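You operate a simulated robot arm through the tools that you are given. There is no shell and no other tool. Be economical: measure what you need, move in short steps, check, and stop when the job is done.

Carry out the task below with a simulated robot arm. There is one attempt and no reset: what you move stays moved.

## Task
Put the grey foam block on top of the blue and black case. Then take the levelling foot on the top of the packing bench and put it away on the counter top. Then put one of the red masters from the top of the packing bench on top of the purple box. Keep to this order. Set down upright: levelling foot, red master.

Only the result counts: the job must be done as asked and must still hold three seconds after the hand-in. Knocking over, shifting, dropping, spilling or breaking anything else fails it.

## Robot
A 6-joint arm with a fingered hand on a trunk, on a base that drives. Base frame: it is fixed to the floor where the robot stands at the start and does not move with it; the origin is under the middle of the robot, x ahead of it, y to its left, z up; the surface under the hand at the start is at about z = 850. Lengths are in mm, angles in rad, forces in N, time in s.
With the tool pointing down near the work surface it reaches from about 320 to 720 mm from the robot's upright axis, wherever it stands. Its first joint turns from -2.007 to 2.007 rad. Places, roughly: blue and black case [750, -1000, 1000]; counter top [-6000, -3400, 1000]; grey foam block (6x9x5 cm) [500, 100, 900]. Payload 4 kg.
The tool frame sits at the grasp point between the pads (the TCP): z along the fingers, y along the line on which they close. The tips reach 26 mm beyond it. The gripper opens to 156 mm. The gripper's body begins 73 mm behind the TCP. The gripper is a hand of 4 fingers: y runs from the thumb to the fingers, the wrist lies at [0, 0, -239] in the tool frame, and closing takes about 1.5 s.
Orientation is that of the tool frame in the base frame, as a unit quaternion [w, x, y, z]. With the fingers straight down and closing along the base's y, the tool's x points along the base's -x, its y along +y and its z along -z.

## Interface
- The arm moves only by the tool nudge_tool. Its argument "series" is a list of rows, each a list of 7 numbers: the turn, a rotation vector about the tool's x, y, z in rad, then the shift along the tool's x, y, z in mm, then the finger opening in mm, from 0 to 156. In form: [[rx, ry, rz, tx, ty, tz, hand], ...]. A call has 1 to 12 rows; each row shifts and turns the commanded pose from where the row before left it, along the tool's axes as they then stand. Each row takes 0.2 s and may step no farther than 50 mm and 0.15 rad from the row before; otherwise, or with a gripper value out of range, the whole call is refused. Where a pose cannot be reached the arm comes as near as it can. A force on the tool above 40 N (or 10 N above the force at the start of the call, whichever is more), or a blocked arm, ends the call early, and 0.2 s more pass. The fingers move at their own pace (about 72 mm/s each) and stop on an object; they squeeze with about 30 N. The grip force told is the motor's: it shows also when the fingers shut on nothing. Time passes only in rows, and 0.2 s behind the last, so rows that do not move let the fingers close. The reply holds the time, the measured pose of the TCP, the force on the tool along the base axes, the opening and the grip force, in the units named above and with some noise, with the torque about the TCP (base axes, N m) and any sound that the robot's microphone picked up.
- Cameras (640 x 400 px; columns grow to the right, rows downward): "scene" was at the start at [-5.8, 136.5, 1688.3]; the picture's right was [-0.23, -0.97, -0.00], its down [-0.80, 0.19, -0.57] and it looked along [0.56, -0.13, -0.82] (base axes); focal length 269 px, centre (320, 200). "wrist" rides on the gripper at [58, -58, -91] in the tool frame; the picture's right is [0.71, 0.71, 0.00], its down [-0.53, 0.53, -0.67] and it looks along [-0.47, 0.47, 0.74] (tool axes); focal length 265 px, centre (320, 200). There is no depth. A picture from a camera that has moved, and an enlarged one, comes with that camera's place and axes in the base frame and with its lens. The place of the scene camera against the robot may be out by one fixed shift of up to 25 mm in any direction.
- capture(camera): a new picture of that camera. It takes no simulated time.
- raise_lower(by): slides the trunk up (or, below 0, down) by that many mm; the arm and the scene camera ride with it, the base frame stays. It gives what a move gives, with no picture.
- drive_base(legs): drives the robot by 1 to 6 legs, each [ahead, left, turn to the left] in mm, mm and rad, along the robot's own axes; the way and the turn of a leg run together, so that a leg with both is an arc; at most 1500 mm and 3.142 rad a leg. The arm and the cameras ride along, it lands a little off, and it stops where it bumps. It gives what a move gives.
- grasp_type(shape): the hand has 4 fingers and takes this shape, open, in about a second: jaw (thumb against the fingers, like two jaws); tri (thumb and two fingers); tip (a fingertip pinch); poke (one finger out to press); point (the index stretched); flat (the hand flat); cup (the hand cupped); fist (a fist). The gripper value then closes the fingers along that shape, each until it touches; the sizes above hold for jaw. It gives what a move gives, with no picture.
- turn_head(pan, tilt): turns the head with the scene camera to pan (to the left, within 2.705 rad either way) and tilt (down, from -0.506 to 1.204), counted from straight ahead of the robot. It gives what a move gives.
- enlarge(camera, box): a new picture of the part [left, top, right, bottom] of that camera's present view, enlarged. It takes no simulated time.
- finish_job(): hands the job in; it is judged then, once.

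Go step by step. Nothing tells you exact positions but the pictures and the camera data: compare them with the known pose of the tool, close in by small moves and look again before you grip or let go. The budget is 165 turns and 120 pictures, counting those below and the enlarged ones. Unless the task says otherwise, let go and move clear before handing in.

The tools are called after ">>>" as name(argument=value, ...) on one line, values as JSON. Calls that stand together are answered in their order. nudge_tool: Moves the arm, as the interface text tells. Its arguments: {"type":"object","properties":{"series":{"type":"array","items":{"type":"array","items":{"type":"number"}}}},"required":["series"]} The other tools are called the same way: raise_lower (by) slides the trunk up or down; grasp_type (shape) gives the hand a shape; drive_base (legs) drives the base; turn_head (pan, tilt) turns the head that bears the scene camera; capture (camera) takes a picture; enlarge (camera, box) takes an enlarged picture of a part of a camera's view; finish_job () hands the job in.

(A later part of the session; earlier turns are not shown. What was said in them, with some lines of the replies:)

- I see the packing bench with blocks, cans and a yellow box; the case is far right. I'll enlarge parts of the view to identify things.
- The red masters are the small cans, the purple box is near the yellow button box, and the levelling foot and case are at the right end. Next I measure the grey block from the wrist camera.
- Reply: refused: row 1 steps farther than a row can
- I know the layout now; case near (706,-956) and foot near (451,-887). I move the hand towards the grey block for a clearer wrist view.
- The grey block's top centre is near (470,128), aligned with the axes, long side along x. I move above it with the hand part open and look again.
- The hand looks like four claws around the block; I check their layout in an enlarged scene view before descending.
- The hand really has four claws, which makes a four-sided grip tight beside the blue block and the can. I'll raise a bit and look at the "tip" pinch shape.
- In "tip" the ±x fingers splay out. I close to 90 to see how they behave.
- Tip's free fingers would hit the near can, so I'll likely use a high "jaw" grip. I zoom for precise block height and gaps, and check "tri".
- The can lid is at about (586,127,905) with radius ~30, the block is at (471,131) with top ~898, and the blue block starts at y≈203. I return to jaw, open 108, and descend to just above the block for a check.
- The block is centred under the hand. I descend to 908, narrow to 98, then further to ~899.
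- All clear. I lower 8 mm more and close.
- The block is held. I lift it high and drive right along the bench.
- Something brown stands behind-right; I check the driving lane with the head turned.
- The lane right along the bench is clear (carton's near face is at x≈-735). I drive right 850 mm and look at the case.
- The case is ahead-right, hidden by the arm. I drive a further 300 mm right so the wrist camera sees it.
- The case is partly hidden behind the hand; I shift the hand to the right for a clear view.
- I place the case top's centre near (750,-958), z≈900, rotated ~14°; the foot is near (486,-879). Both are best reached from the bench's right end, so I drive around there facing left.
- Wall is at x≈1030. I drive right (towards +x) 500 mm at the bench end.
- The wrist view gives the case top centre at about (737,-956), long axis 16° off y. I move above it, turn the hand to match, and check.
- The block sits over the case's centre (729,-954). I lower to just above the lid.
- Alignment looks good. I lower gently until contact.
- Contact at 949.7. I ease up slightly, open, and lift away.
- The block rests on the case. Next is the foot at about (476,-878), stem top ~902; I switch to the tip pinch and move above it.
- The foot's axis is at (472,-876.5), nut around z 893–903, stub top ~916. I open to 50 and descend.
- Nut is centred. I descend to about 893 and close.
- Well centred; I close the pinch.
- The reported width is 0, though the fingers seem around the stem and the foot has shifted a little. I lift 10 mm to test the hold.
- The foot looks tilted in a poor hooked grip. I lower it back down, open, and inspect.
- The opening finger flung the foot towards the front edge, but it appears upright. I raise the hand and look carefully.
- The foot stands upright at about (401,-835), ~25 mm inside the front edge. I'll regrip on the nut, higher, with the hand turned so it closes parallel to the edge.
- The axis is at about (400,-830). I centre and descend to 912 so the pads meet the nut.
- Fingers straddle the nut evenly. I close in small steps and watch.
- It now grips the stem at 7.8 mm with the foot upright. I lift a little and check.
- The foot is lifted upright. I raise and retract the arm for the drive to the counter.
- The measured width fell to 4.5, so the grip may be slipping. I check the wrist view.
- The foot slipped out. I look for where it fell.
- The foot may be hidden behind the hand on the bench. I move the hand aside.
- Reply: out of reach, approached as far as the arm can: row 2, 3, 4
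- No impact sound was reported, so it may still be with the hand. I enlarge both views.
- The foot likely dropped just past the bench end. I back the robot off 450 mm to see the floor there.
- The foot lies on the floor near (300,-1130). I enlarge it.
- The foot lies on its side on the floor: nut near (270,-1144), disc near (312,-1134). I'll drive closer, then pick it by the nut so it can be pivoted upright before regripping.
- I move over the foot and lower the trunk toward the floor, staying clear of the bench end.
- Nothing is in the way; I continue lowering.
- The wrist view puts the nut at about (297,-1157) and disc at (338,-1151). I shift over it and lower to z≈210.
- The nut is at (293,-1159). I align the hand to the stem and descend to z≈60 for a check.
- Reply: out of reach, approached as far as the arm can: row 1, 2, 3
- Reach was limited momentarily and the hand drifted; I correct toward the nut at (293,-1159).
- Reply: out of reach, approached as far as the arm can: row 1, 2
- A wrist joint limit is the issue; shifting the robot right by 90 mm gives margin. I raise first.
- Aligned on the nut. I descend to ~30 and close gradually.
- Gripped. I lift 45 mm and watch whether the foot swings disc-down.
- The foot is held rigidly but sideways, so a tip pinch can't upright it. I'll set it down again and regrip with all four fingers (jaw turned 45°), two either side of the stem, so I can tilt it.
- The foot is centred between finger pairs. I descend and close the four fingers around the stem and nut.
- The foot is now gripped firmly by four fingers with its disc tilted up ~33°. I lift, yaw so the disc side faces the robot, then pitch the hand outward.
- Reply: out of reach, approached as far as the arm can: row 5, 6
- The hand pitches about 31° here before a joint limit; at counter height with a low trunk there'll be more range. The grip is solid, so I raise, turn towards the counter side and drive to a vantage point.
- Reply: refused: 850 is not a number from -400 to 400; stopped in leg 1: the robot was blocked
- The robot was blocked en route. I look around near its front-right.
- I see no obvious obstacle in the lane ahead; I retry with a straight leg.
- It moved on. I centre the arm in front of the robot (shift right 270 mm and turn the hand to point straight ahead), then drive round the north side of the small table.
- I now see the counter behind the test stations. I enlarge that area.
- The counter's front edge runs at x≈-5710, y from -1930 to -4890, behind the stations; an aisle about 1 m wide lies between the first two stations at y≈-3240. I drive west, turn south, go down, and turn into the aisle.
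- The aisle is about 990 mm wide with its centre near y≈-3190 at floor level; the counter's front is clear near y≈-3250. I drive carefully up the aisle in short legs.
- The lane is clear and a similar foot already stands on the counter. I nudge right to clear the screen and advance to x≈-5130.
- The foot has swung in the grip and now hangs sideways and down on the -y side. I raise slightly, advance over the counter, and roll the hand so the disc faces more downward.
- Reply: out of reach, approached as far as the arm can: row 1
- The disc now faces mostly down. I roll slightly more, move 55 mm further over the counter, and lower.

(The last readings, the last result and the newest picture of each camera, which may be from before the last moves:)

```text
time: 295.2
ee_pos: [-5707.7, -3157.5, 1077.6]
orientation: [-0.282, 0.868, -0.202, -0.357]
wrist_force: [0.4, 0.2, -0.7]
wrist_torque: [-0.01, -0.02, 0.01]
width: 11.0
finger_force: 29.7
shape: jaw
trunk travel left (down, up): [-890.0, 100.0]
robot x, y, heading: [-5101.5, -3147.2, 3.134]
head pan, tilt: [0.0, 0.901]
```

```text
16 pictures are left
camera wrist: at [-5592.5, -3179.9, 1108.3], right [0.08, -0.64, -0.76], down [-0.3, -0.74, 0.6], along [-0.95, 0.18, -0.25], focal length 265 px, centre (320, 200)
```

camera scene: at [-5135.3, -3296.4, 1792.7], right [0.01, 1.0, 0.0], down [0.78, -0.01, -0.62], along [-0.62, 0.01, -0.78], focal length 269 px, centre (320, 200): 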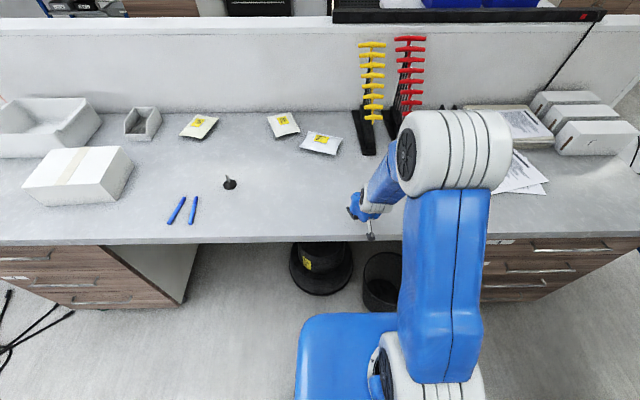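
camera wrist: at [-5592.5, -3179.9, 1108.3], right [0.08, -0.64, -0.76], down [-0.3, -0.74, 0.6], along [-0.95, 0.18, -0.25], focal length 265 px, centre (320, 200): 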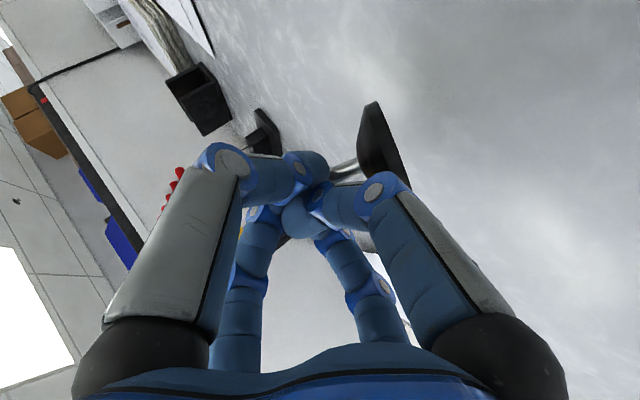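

The disc is within ~20–25° of level. I lower in small steps until it touches.

>>> raise_lower(by=-20)

>>> raise_lower(by=-8)

>>> raise_lower(by=-6)

```text
time: 295.9
ee_pos: [-5707.6, -3156.7, 1056.8]
orientation: [-0.281, 0.867, -0.202, -0.357]
wrist_force: [1.3, -0.2, -1.7]
wrist_torque: [-0.01, -0.02, 0.0]
width: 10.9
finger_force: 30.2
shape: jaw
trunk travel left (down, up): [-870.0, 120.0]
robot x, y, heading: [-5098.4, -3145.9, 3.132]
head pan, tilt: [0.0, 0.901]
```

```text
time: 296.4
ee_pos: [-5708.3, -3157.3, 1050.0]
orientation: [-0.281, 0.867, -0.202, -0.357]
wrist_force: [0.4, 0.3, -1.0]
wrist_torque: [0.0, 0.01, 0.01]
width: 10.9
finger_force: 30.1
shape: jaw
trunk travel left (down, up): [-862.0, 128.0]
robot x, y, heading: [-5099.8, -3145.0, 3.133]
head pan, tilt: [0.0, 0.901]
```

```text
time: 297.0
ee_pos: [-5708.7, -3156.9, 1042.5]
orientation: [-0.281, 0.868, -0.202, -0.357]
wrist_force: [-0.9, -0.6, -1.7]
wrist_torque: [0.01, 0.0, -0.01]
width: 11.0
finger_force: 30.2
shape: jaw
trunk travel left (down, up): [-856.0, 134.0]
robot x, y, heading: [-5101.9, -3147.0, 3.129]
head pan, tilt: [0.0, 0.901]
```

>>> raise_lower(by=-8)

>>> raise_lower(by=-8)

>>> capture(camera="wrist")

```text
time: 297.6
ee_pos: [-5709.4, -3157.6, 1034.5]
orientation: [-0.282, 0.867, -0.203, -0.357]
wrist_force: [-0.2, 0.0, -0.6]
wrist_torque: [-0.02, 0.03, 0.0]
width: 10.8
finger_force: 30.3
shape: jaw
trunk travel left (down, up): [-848.0, 142.0]
robot x, y, heading: [-5102.7, -3149.3, 3.128]
head pan, tilt: [0.0, 0.901]
```

```text
time: 298.1
ee_pos: [-5707.7, -3157.3, 1027.9]
orientation: [-0.282, 0.867, -0.203, -0.358]
wrist_force: [-0.5, 1.2, 4.4]
wrist_torque: [0.07, 0.1, 0.02]
width: 11.1
finger_force: 30.6
shape: jaw
trunk travel left (down, up): [-840.0, 150.0]
robot x, y, heading: [-5099.1, -3148.7, 3.136]
head pan, tilt: [0.0, 0.901]
```

```text
15 pictures are left
camera wrist: at [-5592.3, -3179.8, 1059.0], right [0.08, -0.64, -0.76], down [-0.3, -0.74, 0.6], along [-0.95, 0.18, -0.25], focal length 265 px, centre (320, 200)
```

wrist: 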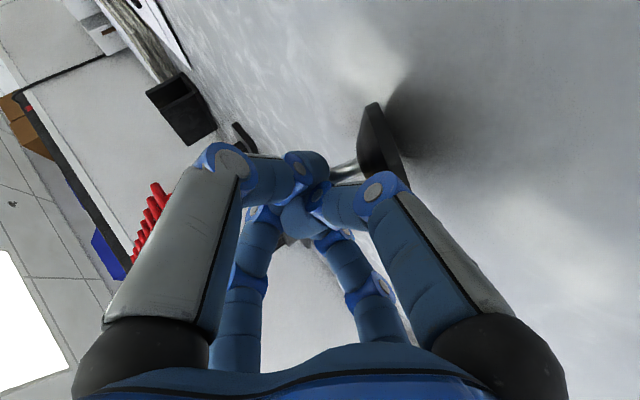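

Contact at z≈1028. I open moderately and back the hand off along its own axis.

>>> nudge_tool(series=[[0, 0, 0, 0, 0, 0, 18], [0, 0, 0, 0, 0, 0, 26], [0, 0, 0, 0, 0, 0, 34], [0, 0, 0, 0, 0, 0, 42], [0, 0, 0, 0, 0, 0, 42], [0, 0, 0, 0, 0, 0, 42]])

>>> capture(camera="wrist")

```text
time: 299.5
ee_pos: [-5710.2, -3157.2, 1028.0]
orientation: [-0.282, 0.867, -0.203, -0.357]
wrist_force: [-0.4, -0.7, 0.3]
wrist_torque: [0.02, 0.02, -0.01]
width: 41.6
finger_force: 0.1
shape: jaw
trunk travel left (down, up): [-840.0, 150.0]
robot x, y, heading: [-5104.1, -3149.1, 3.127]
head pan, tilt: [0.0, 0.901]
```

```text
14 pictures are left
camera wrist: at [-5592.3, -3179.9, 1058.4], right [0.08, -0.64, -0.76], down [-0.3, -0.74, 0.6], along [-0.95, 0.18, -0.25], focal length 265 px, centre (320, 200)
```

wrist: 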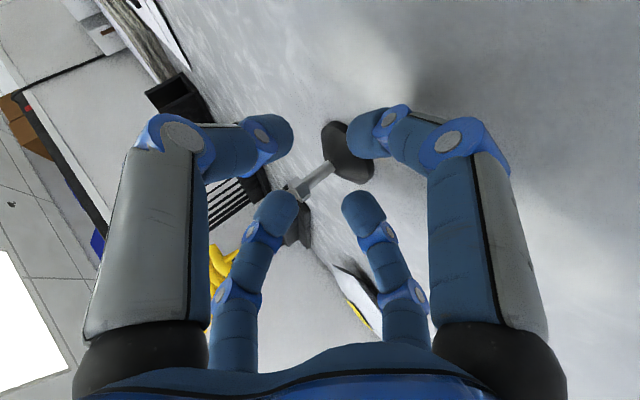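

The foot stands upright on the counter. I withdraw along the hand's axis, then rise.

>>> nudge_tool(series=[[0, 0, 0, 0, 0, -15, 42], [0, 0, 0, 0, 0, -25, 42], [0, 0, 0, 0, 0, -40, 42], [0, 0, 0, 0, 0, -40, 42], [0, 0, 0, 0, 0, 0, 42]])

>>> raise_lower(by=100)

>>> capture(camera="wrist")

```text
time: 300.7
ee_pos: [-5648.4, -3233.5, 1097.2]
orientation: [-0.282, 0.868, -0.202, -0.356]
wrist_force: [0.2, 0.0, -0.2]
wrist_torque: [-0.01, -0.02, -0.02]
width: 41.7
finger_force: 0.0
shape: jaw
trunk travel left (down, up): [-840.0, 150.0]
robot x, y, heading: [-5102.6, -3149.5, 3.13]
head pan, tilt: [0.0, 0.901]
```

```text
time: 302.1
ee_pos: [-5646.7, -3233.6, 1198.2]
orientation: [-0.281, 0.868, -0.201, -0.358]
wrist_force: [-0.9, -0.2, -0.2]
wrist_torque: [-0.01, 0.01, -0.03]
width: 41.9
finger_force: 0.0
shape: jaw
trunk travel left (down, up): [-940.0, 50.0]
robot x, y, heading: [-5102.2, -3144.7, 3.133]
head pan, tilt: [0.0, 0.901]
```

```text
13 pictures are left
camera wrist: at [-5530.3, -3256.1, 1229.2], right [0.08, -0.64, -0.76], down [-0.3, -0.74, 0.6], along [-0.95, 0.18, -0.25], focal length 265 px, centre (320, 200)
```

wrist: 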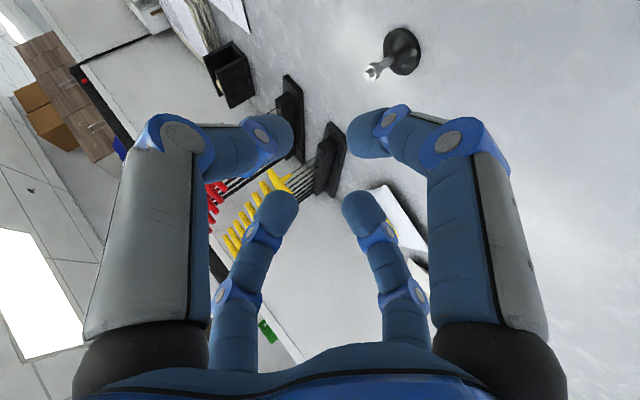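

The foot is upright and clear. Now I restore the hand to vertical, retract, and drive back the way I came.

>>> nudge_tool(series=[[-0.0736, 0.0937, -0.0526, 0, 0, 0, 80], [-0.0736, 0.0937, -0.0526, 0, 0, 0, 80], [-0.0736, 0.0937, -0.0526, 0, 0, 0, 80], [-0.0736, 0.0937, -0.0526, 0, 0, 0, 80], [-0.0736, 0.0937, -0.0526, 0, 0, 0, 80], [-0.0736, 0.0937, -0.0526, 0, 0, 0, 80], [-0.0736, 0.0937, -0.0526, 0, 0, 0, 80], [-0.0736, 0.0937, -0.0526, 0, 0, 0, 80], [0, 0, 0, 35, -28, 0, 80], [0, 0, 0, 35, -28, 0, 80], [0, 0, 0, 30, -28, 0, 80], [0, 0, 0, 0, 0, 0, 80]])

>>> drive_base(legs=[[-900, 10, 0], [-200, 30, 0], [-600, 0, 0], [-390, 25, 0]])

```text
time: 304.7
ee_pos: [-5430.9, -3103.3, 1051.9]
orientation: [0.006, 0.999, -0.011, -0.042]
wrist_force: [-0.6, 0.8, 0.5]
wrist_torque: [0.02, 0.0, -0.02]
width: 79.7
finger_force: 0.1
shape: jaw
out of reach, approached as far as the arm can: row 2, 3, 4, 5, 6, 7, 8, 9, 10, 11
trunk travel left (down, up): [-940.0, 50.0]
robot x, y, heading: [-5103.4, -3150.1, 3.131]
head pan, tilt: [0.0, 0.901]
```

```text
time: 319.4
ee_pos: [-4334.7, -3150.7, 1052.3]
orientation: [0.006, 0.999, -0.008, -0.042]
wrist_force: [-0.4, 0.6, 0.2]
wrist_torque: [0.0, 0.03, 0.02]
width: 79.7
finger_force: 0.1
shape: jaw
trunk travel left (down, up): [-940.0, 50.0]
robot x, y, heading: [-3999.9, -3195.0, 3.141]
head pan, tilt: [0.0, 0.901]
stopped in leg 3: the robot was blocked; the commanded pose is now the measured one
```

Blocked on the way back; perhaps the folded elbow touches something. I look.

>>> turn_head(pan=-0.6, tilt=0.9)

>>> capture(camera="scene")

```text
time: 320.4
ee_pos: [-4334.7, -3150.9, 1052.3]
orientation: [0.007, 0.999, -0.008, -0.042]
wrist_force: [-0.1, 0.6, -0.3]
wrist_torque: [-0.01, 0.01, 0.0]
width: 80.2
finger_force: 0.1
shape: jaw
trunk travel left (down, up): [-940.0, 50.0]
robot x, y, heading: [-4002.0, -3193.5, 3.14]
head pan, tilt: [-0.6, 0.901]
```

```text
12 pictures are left
camera scene: at [-4018.3, -3301.7, 1857.6], right [0.57, 0.82, 0.0], down [0.65, -0.44, -0.62], along [-0.51, 0.35, -0.78], focal length 269 px, centre (320, 200)
```

scene: 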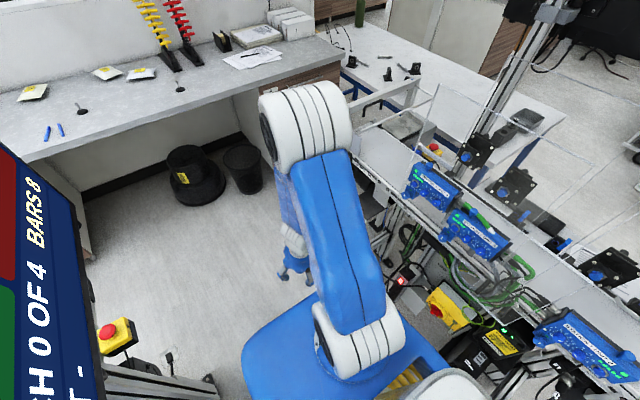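

I shift slightly left and continue backing out.

>>> drive_base(legs=[[0, 20, 0], [-500, 0, 0], [-490, 10, 0]])

```text
time: 323.2
ee_pos: [-4255.0, -3169.7, 1052.6]
orientation: [0.007, 0.999, -0.007, -0.045]
wrist_force: [0.5, 0.4, -0.6]
wrist_torque: [-0.01, 0.07, 0.0]
width: 80.0
finger_force: 0.0
shape: jaw
trunk travel left (down, up): [-940.0, 50.0]
robot x, y, heading: [-3930.2, -3212.8, 3.14]
head pan, tilt: [-0.6, 0.901]
stopped in leg 2: the robot was blocked; the commanded pose is now the measured one
```

>>> drive_base(legs=[[-300, 0, 0]])

```text
time: 327.8
ee_pos: [-3960.2, -3172.0, 1052.7]
orientation: [0.007, 0.999, -0.005, -0.043]
wrist_force: [1.0, 0.4, -1.0]
wrist_torque: [-0.01, 0.03, 0.0]
width: 80.1
finger_force: 0.2
shape: jaw
trunk travel left (down, up): [-940.0, 50.0]
robot x, y, heading: [-3625.8, -3213.5, -3.14]
head pan, tilt: [-0.6, 0.901]
stopped in leg 1: the robot was blocked; the commanded pose is now the measured one
```

>>> drive_base(legs=[[-600, 0, 0]])

```text
time: 330.6
ee_pos: [-3840.8, -3174.1, 1052.6]
orientation: [0.006, 0.999, -0.006, -0.045]
wrist_force: [0.2, 0.3, 0.4]
wrist_torque: [0.01, 0.03, 0.03]
width: 80.0
finger_force: 0.1
shape: jaw
trunk travel left (down, up): [-940.0, 50.0]
robot x, y, heading: [-3511.1, -3213.2, -3.14]
head pan, tilt: [-0.6, 0.901]
stopped in leg 1: the robot was blocked; the commanded pose is now the measured one
```

It keeps stopping; I look behind to make sure nothing is being pushed.

>>> turn_head(pan=-2.6, tilt=0.9)

>>> capture(camera="scene")

```text
time: 332.6
ee_pos: [-3846.1, -3172.6, 1051.4]
orientation: [0.007, 0.999, -0.006, -0.042]
wrist_force: [-0.3, 0.0, 0.0]
wrist_torque: [-0.01, 0.03, 0.02]
width: 79.9
finger_force: 0.1
shape: jaw
trunk travel left (down, up): [-940.0, 50.0]
robot x, y, heading: [-3512.0, -3215.5, -3.139]
head pan, tilt: [-2.601, 0.901]
```

```text
11 pictures are left
camera scene: at [-3406.0, -3324.6, 1857.8], right [0.52, -0.85, 0.0], down [-0.67, -0.41, -0.62], along [0.53, 0.32, -0.78], focal length 269 px, centre (320, 200)
```

scene: 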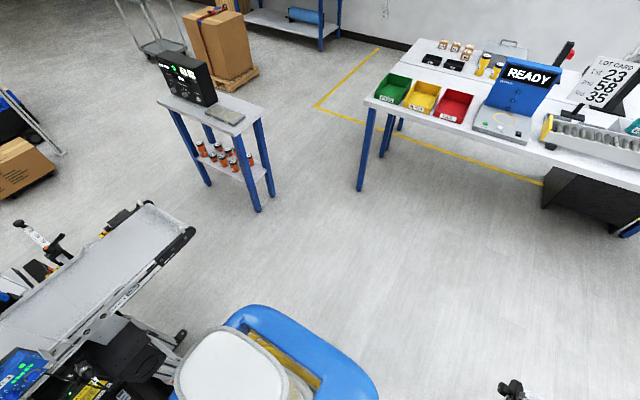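

Nothing is behind; the base seems close to station A's feet on the right. I shift left 40 mm and back out.

>>> drive_base(legs=[[-60, 45, 0], [-440, 0, 0]])

```text
time: 334.4
ee_pos: [-3783.7, -3214.9, 1052.2]
orientation: [0.007, 0.999, -0.006, -0.041]
wrist_force: [0.3, 0.0, 0.2]
wrist_torque: [-0.04, -0.02, -0.01]
width: 79.8
finger_force: 0.0
shape: jaw
trunk travel left (down, up): [-940.0, 50.0]
robot x, y, heading: [-3444.8, -3264.4, -3.14]
head pan, tilt: [-2.601, 0.901]
stopped in leg 2: the robot was blocked; the commanded pose is now the measured one
```

>>> drive_base(legs=[[-440, 0, 0]])

>>> nudge_tool(series=[[0, 0, 0, -40, 0, -10, 80], [0, 0, 0, -40, 0, -20, 80], [0, 0, 0, -40, 0, -20, 80], [0, 0, 0, 0, 0, -40, 80], [0, 0, 0, 0, 0, 0, 80]])

```text
time: 336.3
ee_pos: [-3727.6, -3217.4, 1052.9]
orientation: [0.008, 0.999, -0.006, -0.046]
wrist_force: [0.1, 0.2, 0.1]
wrist_torque: [-0.03, 0.04, -0.01]
width: 80.3
finger_force: 0.2
shape: jaw
trunk travel left (down, up): [-940.0, 50.0]
robot x, y, heading: [-3398.2, -3259.7, -3.134]
head pan, tilt: [-2.601, 0.901]
stopped in leg 1: the robot was blocked; the commanded pose is now the measured one
```

```text
time: 337.5
ee_pos: [-3843.1, -3214.6, 1152.4]
orientation: [0.007, 0.999, -0.007, -0.042]
wrist_force: [-0.9, 1.0, 0.2]
wrist_torque: [0.0, 0.0, 0.01]
width: 79.9
finger_force: 0.0
shape: jaw
trunk travel left (down, up): [-940.0, 50.0]
robot x, y, heading: [-3393.0, -3265.4, -3.143]
head pan, tilt: [-2.601, 0.901]
```

>>> drive_base(legs=[[-400, 0, 0]])

```text
time: 343.2
ee_pos: [-3440.7, -3213.0, 1150.1]
orientation: [0.008, 0.999, -0.006, -0.044]
wrist_force: [-0.2, -0.1, 0.6]
wrist_torque: [-0.02, 0.05, -0.01]
width: 80.1
finger_force: 0.1
shape: jaw
trunk travel left (down, up): [-940.0, 50.0]
robot x, y, heading: [-2994.5, -3260.8, -3.136]
head pan, tilt: [-2.601, 0.901]
```

Free now. I turn north, pass west of the small table, then turn east.

>>> drive_base(legs=[[0, 0, -1.577], [1100, 25, 0], [1110, 0, 0], [0, 0, -1.57]])

```text
time: 391.5
ee_pos: [-2556.9, -1097.7, 1151.3]
orientation: [0.043, 0.014, 0.999, 0.006]
wrist_force: [0.2, 1.3, -0.8]
wrist_torque: [0.0, 0.0, 0.03]
width: 80.1
finger_force: 0.0
shape: jaw
trunk travel left (down, up): [-940.0, 50.0]
robot x, y, heading: [-3003.6, -1045.5, -0.007]
head pan, tilt: [-2.601, 0.901]
```

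>>> drive_base(legs=[[1000, -80, 0], [620, -120, 0], [1000, -430, 0], [380, 135, 0]])

```text
time: 430.1
ee_pos: [442.0, -1644.8, 1151.5]
orientation: [0.043, 0.016, 0.999, 0.008]
wrist_force: [-0.2, -0.9, -0.1]
wrist_torque: [0.02, 0.02, 0.0]
width: 79.8
finger_force: 0.1
shape: jaw
trunk travel left (down, up): [-940.0, 50.0]
robot x, y, heading: [-4.4, -1584.0, -0.013]
head pan, tilt: [-2.601, 0.901]
```

>>> drive_base(legs=[[0, 800, 0.013], [0, 830, 0]])

>>> turn_head(pan=0.0, tilt=0.95)

>>> capture(camera="wrist")

```text
time: 451.2
ee_pos: [448.7, -5.3, 1151.0]
orientation: [0.043, 0.01, 0.999, 0.006]
wrist_force: [-0.7, 0.4, -0.3]
wrist_torque: [0.03, 0.01, 0.0]
width: 80.0
finger_force: 0.0
shape: jaw
trunk travel left (down, up): [-940.0, 50.0]
robot x, y, heading: [3.8, 49.8, -0.007]
head pan, tilt: [-2.601, 0.901]
```

```text
time: 453.5
ee_pos: [448.8, -5.4, 1150.9]
orientation: [0.043, 0.01, 0.999, 0.006]
wrist_force: [1.0, 0.1, 0.0]
wrist_torque: [-0.01, -0.01, 0.03]
width: 80.0
finger_force: 0.2
shape: jaw
trunk travel left (down, up): [-940.0, 50.0]
robot x, y, heading: [1.9, 44.5, -0.004]
head pan, tilt: [0.0, 0.949]
```

```text
10 pictures are left
camera wrist: at [381.5, -62.9, 1236.1], right [-0.69, 0.72, -0.05], down [0.48, 0.51, 0.72], along [0.54, 0.47, -0.69], focal length 265 px, centre (320, 200)
```

wrist: 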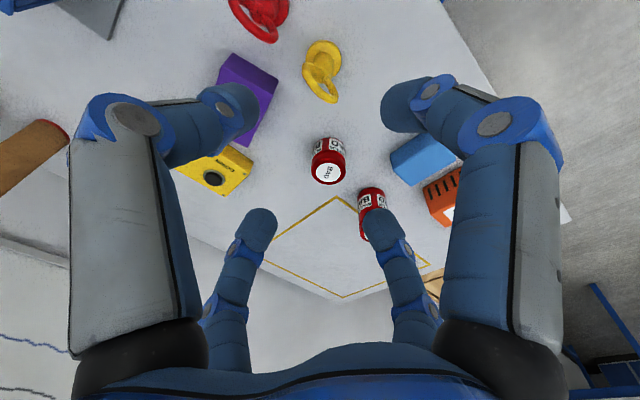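

The near red can is still at about (585,127). I straighten the hand and move above it.

>>> nudge_tool(series=[[0.012, 0.086, -0.02, 0, 0, 0, 92], [0, 0, 0, -34, 33, 0, 92], [0, 0, 0, -34, 33, 0, 92], [0, 0, 0, -34, 33, 0, 92], [0, 0, 0, -34, 33, 0, 92], [0, 0, 0, 0, 0, 45, 92], [0, 0, 0, 0, 0, 45, 92], [0, 0, 0, 0, 0, 40, 92], [0, 0, 0, 0, 0, 0, 92]])

>>> capture(camera="wrist")

```text
time: 455.5
ee_pos: [584.1, 128.2, 1021.8]
orientation: [0.0, 0.0, 1.0, 0.001]
wrist_force: [0.0, 0.8, 0.1]
wrist_torque: [0.02, 0.03, -0.01]
width: 91.6
finger_force: 0.1
shape: jaw
trunk travel left (down, up): [-940.0, 50.0]
robot x, y, heading: [1.9, 45.2, 0.001]
head pan, tilt: [0.0, 0.949]
```

```text
9 pictures are left
camera wrist: at [525.7, 68.9, 1113.3], right [-0.71, 0.71, 0.0], down [0.53, 0.52, 0.67], along [0.47, 0.47, -0.74], focal length 265 px, centre (320, 200)
```

wrist: 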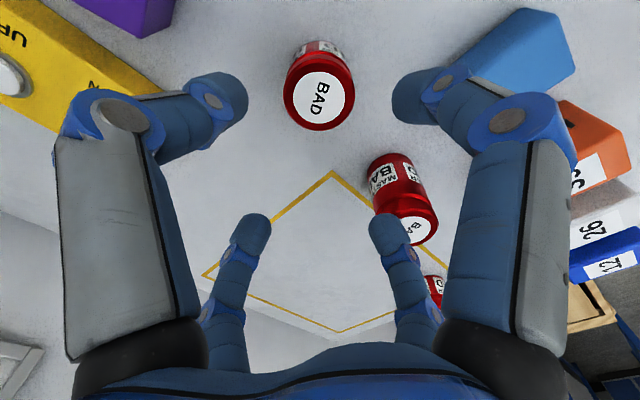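

Lid centre is at (581,124). I adjust and descend to z≈889, then close on the can.

>>> nudge_tool(series=[[0, 0, 0, 3, -4, 40, 86], [0, 0, 0, 0, 0, 40, 86], [0, 0, 0, 0, 0, 30, 86], [0, 0, 0, 0, 0, 23, 86], [0, 0, 0, 0, 0, 0, 86]])

>>> capture(camera="wrist")

```text
time: 456.7
ee_pos: [581.9, 122.8, 889.1]
orientation: [0.001, 0.0, 1.0, 0.0]
wrist_force: [0.3, -0.7, -1.1]
wrist_torque: [-0.03, 0.0, -0.01]
width: 86.6
finger_force: 0.1
shape: jaw
trunk travel left (down, up): [-940.0, 50.0]
robot x, y, heading: [5.1, 45.4, -0.002]
head pan, tilt: [0.0, 0.949]
```

```text
8 pictures are left
camera wrist: at [523.2, 65.3, 980.3], right [-0.71, 0.71, 0.0], down [0.53, 0.53, 0.67], along [0.47, 0.47, -0.74], focal length 265 px, centre (320, 200)
```

wrist: 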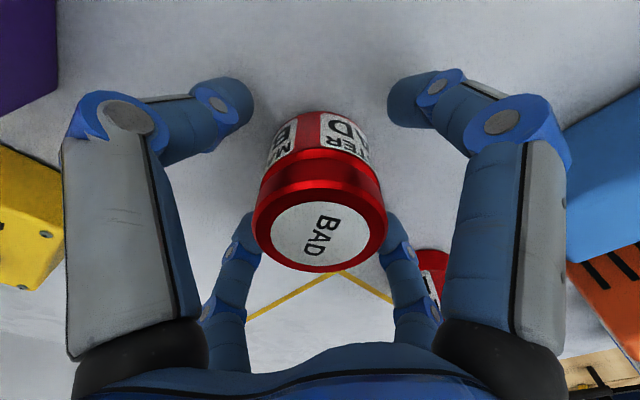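

Centred. I close and lift.

>>> nudge_tool(series=[[0, 0, 0, 0, 0, 0, 60], [0, 0, 0, 0, 0, 0, 40], [0, 0, 0, 0, 0, 0, 40], [0, 0, 0, 0, 0, 0, 40], [0, 0, 0, 0, 0, 0, 40], [0, 0, 0, 0, 0, -10, 40], [0, 0, 0, 0, 0, -40, 40], [0, 0, 0, 0, 0, -50, 40], [0, 0, 0, 0, 0, -40, 40], [0, 0, 0, 0, 0, 0, 40]])

```text
time: 458.9
ee_pos: [582.5, 124.7, 1027.5]
orientation: [-0.001, 0.0, 1.0, 0.001]
wrist_force: [0.2, -1.4, -2.9]
wrist_torque: [0.01, 0.02, -0.01]
width: 47.6
finger_force: 29.7
shape: jaw
trunk travel left (down, up): [-940.0, 50.0]
robot x, y, heading: [3.6, 51.8, -0.0]
head pan, tilt: [0.0, 0.949]
```

The can is held (width 48). I check the purple box location with the scene camera.

>>> capture(camera="scene")

```text
7 pictures are left
camera scene: at [1.6, 200.2, 1853.9], right [0.0, -1.0, 0.0], down [-0.81, 0.0, -0.58], along [0.58, 0.0, -0.81], focal length 269 px, centre (320, 200)
```

scene: 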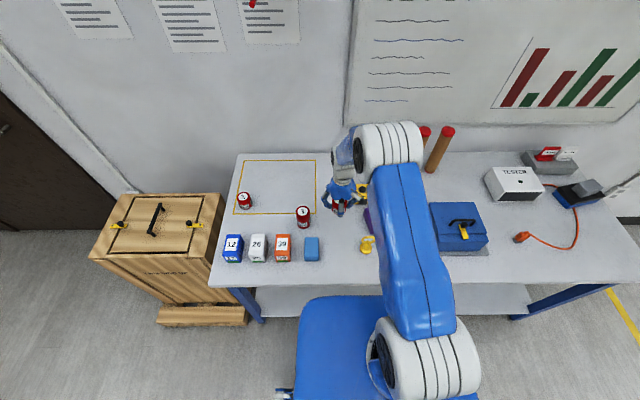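

I move over the purple box (~(600,-35)) at a safe height; it should then show between the fingers.

>>> nudge_tool(series=[[0, 0, 0, 0, 0, -45, 40], [0, 0, 0, -4, -40, 0, 40], [0, 0, 0, -4, -40, 0, 40], [0, 0, 0, -5, -40, 0, 40], [0, 0, 0, -5, -40, 0, 40], [0, 0, 0, 0, 0, 0, 40]])

>>> capture(camera="wrist")

```text
time: 460.3
ee_pos: [599.0, -37.3, 1073.0]
orientation: [0.0, 0.0, 1.0, 0.0]
wrist_force: [-0.6, 0.6, -3.3]
wrist_torque: [-0.04, 0.0, -0.05]
width: 47.7
finger_force: 29.6
shape: jaw
trunk travel left (down, up): [-940.0, 50.0]
robot x, y, heading: [4.0, 45.3, -0.003]
head pan, tilt: [0.0, 0.949]
```

```text
6 pictures are left
camera wrist: at [540.0, -94.0, 1164.9], right [-0.71, 0.71, 0.0], down [0.52, 0.53, 0.67], along [0.47, 0.47, -0.74], focal length 265 px, centre (320, 200)
```

wrist: 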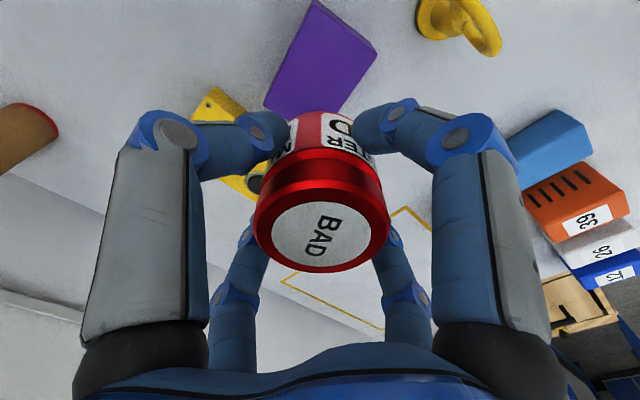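

The purple top centre is at (599,-39); the can is right above it. I lower toward contact (expected TCP ≈ 946).

>>> nudge_tool(series=[[0, 0, 0, 0, -1.5, 40, 40], [0, 0, 0, 0, 0, 40, 40], [0, 0, 0, 0, 0, 35, 40], [0, 0, 0, 0, 0, 6, 40], [0, 0, 0, 0, 0, 0, 40]])

>>> nudge_tool(series=[[0, 0, 0, 0, 0, 3, 40], [0, 0, 0, 0, 0, 0, 40]])

>>> nudge_tool(series=[[0, 0, 0, 0, 0, 2, 40], [0, 0, 0, 0, 0, 0, 40]])

```text
time: 461.5
ee_pos: [599.3, -37.7, 952.0]
orientation: [0.0, 0.0, 1.0, 0.001]
wrist_force: [0.3, -0.1, -2.1]
wrist_torque: [0.01, 0.02, 0.0]
width: 47.8
finger_force: 30.3
shape: jaw
trunk travel left (down, up): [-940.0, 50.0]
robot x, y, heading: [2.8, 46.2, -0.005]
head pan, tilt: [0.0, 0.949]
```

```text
time: 462.1
ee_pos: [600.9, -37.3, 946.8]
orientation: [0.0, 0.0, 1.0, 0.0]
wrist_force: [0.6, 0.1, -3.1]
wrist_torque: [-0.04, 0.03, 0.02]
width: 47.9
finger_force: 30.1
shape: jaw
trunk travel left (down, up): [-940.0, 50.0]
robot x, y, heading: [-1.6, 46.0, -0.005]
head pan, tilt: [0.0, 0.949]
```

```text
time: 462.7
ee_pos: [599.6, -37.2, 946.9]
orientation: [0.0, 0.0, 1.0, 0.001]
wrist_force: [-0.1, -0.1, -2.5]
wrist_torque: [-0.01, 0.01, -0.02]
width: 47.9
finger_force: 30.2
shape: jaw
trunk travel left (down, up): [-940.0, 50.0]
robot x, y, heading: [2.2, 45.5, -0.004]
head pan, tilt: [0.0, 0.949]
```

>>> nudge_tool(series=[[0, 0, 0, 0, 0, 2, 40], [0, 0, 0, 0, 0, 0, 40]])

>>> nudge_tool(series=[[0, 0, 0, 0, 0, 2, 40], [0, 0, 0, 0, 0, 0, 40]])

>>> nudge_tool(series=[[0, 0, 0, 0, 0, 2, 40], [0, 0, 0, 0, 0, 0, 40]])

```text
time: 463.3
ee_pos: [600.0, -38.7, 945.9]
orientation: [0.0, 0.0, 1.0, 0.0]
wrist_force: [0.8, 0.0, -1.5]
wrist_torque: [0.0, 0.02, -0.03]
width: 47.6
finger_force: 30.0
shape: jaw
trunk travel left (down, up): [-940.0, 50.0]
robot x, y, heading: [1.0, 48.6, 0.001]
head pan, tilt: [0.0, 0.949]
```

```text
time: 463.9
ee_pos: [599.0, -39.1, 943.1]
orientation: [-0.001, 0.0, 1.0, 0.001]
wrist_force: [0.4, -0.1, -2.5]
wrist_torque: [0.01, 0.02, -0.01]
width: 48.0
finger_force: 29.9
shape: jaw
trunk travel left (down, up): [-940.0, 50.0]
robot x, y, heading: [-0.9, 48.9, -0.001]
head pan, tilt: [0.0, 0.949]
```

```text
time: 464.5
ee_pos: [600.2, -38.8, 940.8]
orientation: [0.0, 0.0, 1.0, 0.002]
wrist_force: [0.0, 0.2, -3.1]
wrist_torque: [-0.01, 0.04, -0.02]
width: 47.6
finger_force: 30.4
shape: jaw
trunk travel left (down, up): [-940.0, 50.0]
robot x, y, heading: [6.2, 44.6, -0.004]
head pan, tilt: [0.0, 0.949]
```

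>>> nudge_tool(series=[[0, 0, 0, 0, 0, 2, 40], [0, 0, 0, 0, 0, 0, 40]])

>>> nudge_tool(series=[[0, 0, 0, 0, 0, 2, 40], [0, 0, 0, 0, 0, 0, 40]])

>>> capture(camera="wrist")

```text
time: 465.1
ee_pos: [601.4, -37.8, 939.9]
orientation: [0.0, 0.001, 1.0, 0.002]
wrist_force: [0.1, 0.7, -3.3]
wrist_torque: [-0.02, -0.04, -0.02]
width: 47.9
finger_force: 29.8
shape: jaw
trunk travel left (down, up): [-940.0, 50.0]
robot x, y, heading: [0.7, 47.8, -0.002]
head pan, tilt: [0.0, 0.949]
```

```text
time: 465.7
ee_pos: [601.2, -39.2, 938.1]
orientation: [0.001, 0.0, 1.0, 0.0]
wrist_force: [0.1, -0.1, 4.4]
wrist_torque: [-0.02, 0.01, 0.02]
width: 47.7
finger_force: 29.6
shape: jaw
trunk travel left (down, up): [-940.0, 50.0]
robot x, y, heading: [2.0, 49.5, -0.001]
head pan, tilt: [0.0, 0.949]
```

```text
5 pictures are left
camera wrist: at [541.6, -96.4, 1029.3], right [-0.71, 0.71, 0.0], down [0.53, 0.53, 0.67], along [0.47, 0.47, -0.74], focal length 265 px, centre (320, 200)
```

wrist: 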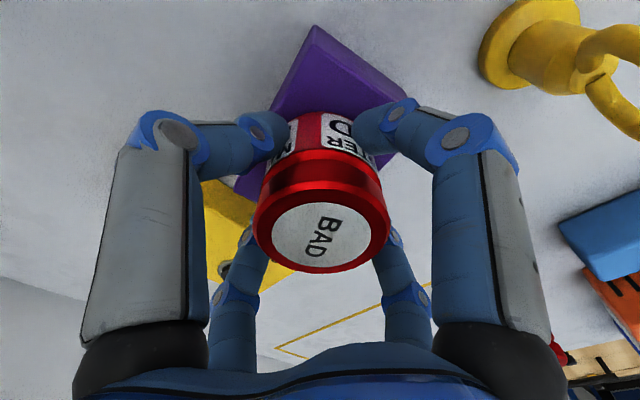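

Contact on the purple box, well centred. I release and lift away.

>>> nudge_tool(series=[[0, 0, 0, 0, 0, -1, 40], [0, 0, 0, 0, 0, 0, 52], [0, 0, 0, 0, 0, 0, 62], [0, 0, 0, 0, 0, 0, 84], [0, 0, 0, 0, 0, 0, 84], [0, 0, 0, 0, 0, -15, 84], [0, 0, 0, 0, 0, -40, 84], [0, 0, 0, 0, 0, -50, 84], [0, 0, 0, 0, 0, -50, 84], [0, 0, 0, 0, 0, 0, 84]])

>>> capture(camera="wrist")

>>> capture(camera="scene")

```text
time: 467.9
ee_pos: [601.1, -38.0, 1093.4]
orientation: [-0.001, 0.0, 1.0, 0.0]
wrist_force: [0.1, -0.1, -0.1]
wrist_torque: [0.01, 0.0, 0.01]
width: 83.2
finger_force: 0.1
shape: jaw
trunk travel left (down, up): [-940.0, 50.0]
robot x, y, heading: [1.6, 47.2, -0.002]
head pan, tilt: [0.0, 0.949]
```

```text
4 pictures are left
camera wrist: at [542.5, -97.1, 1184.6], right [-0.71, 0.71, 0.0], down [0.53, 0.53, 0.67], along [0.47, 0.47, -0.74], focal length 265 px, centre (320, 200)
```

wrist: 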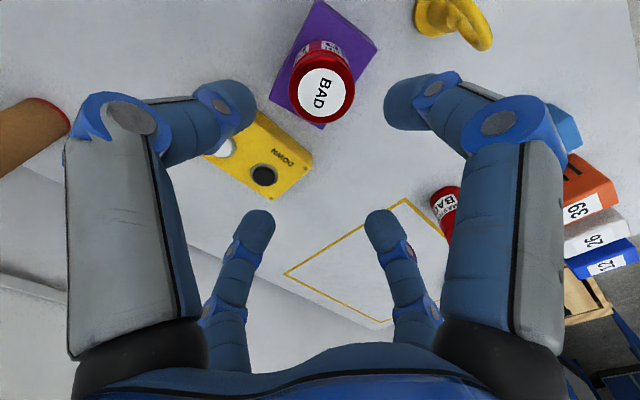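

```text
3 pictures are left
camera scene: at [1.7, 199.7, 1854.0], right [0.0, -1.0, 0.0], down [-0.81, 0.0, -0.58], along [0.58, 0.0, -0.81], focal length 269 px, centre (320, 200)
```

scene: 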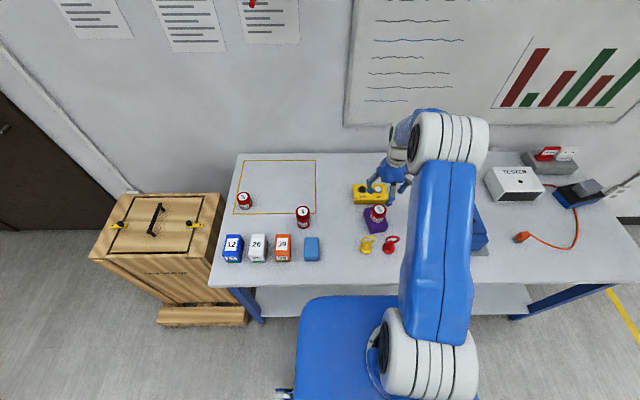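

The red master stands upright on the purple box, the grey block lies on the case and the foot stands on the counter, with the hand well clear. I hand the job in.

>>> finish_job()

```text
The job is handed in.
```

I handed the job in with all three placements made, in the order you asked, but the levelling foot fell to the floor on the way.

- **Grey foam block:** it is on top of the blue and black case.
- **Levelling foot:** it stands upright on the counter top. Opening the hand after a bad first grip slid it about 85 mm along the bench. It then slipped out of the second grip and fell off the bench end. I saw no damage in the pictures.
- **Red master:** one is upright on the purple box.

The base reported being blocked several times while driving, once near the bench and repeatedly while backing out of the aisle between the test stations. I looked near the bench, in the aisle and behind the robot and saw nothing moved. I didn't check the rest of the stations, so a light bump there is possible.
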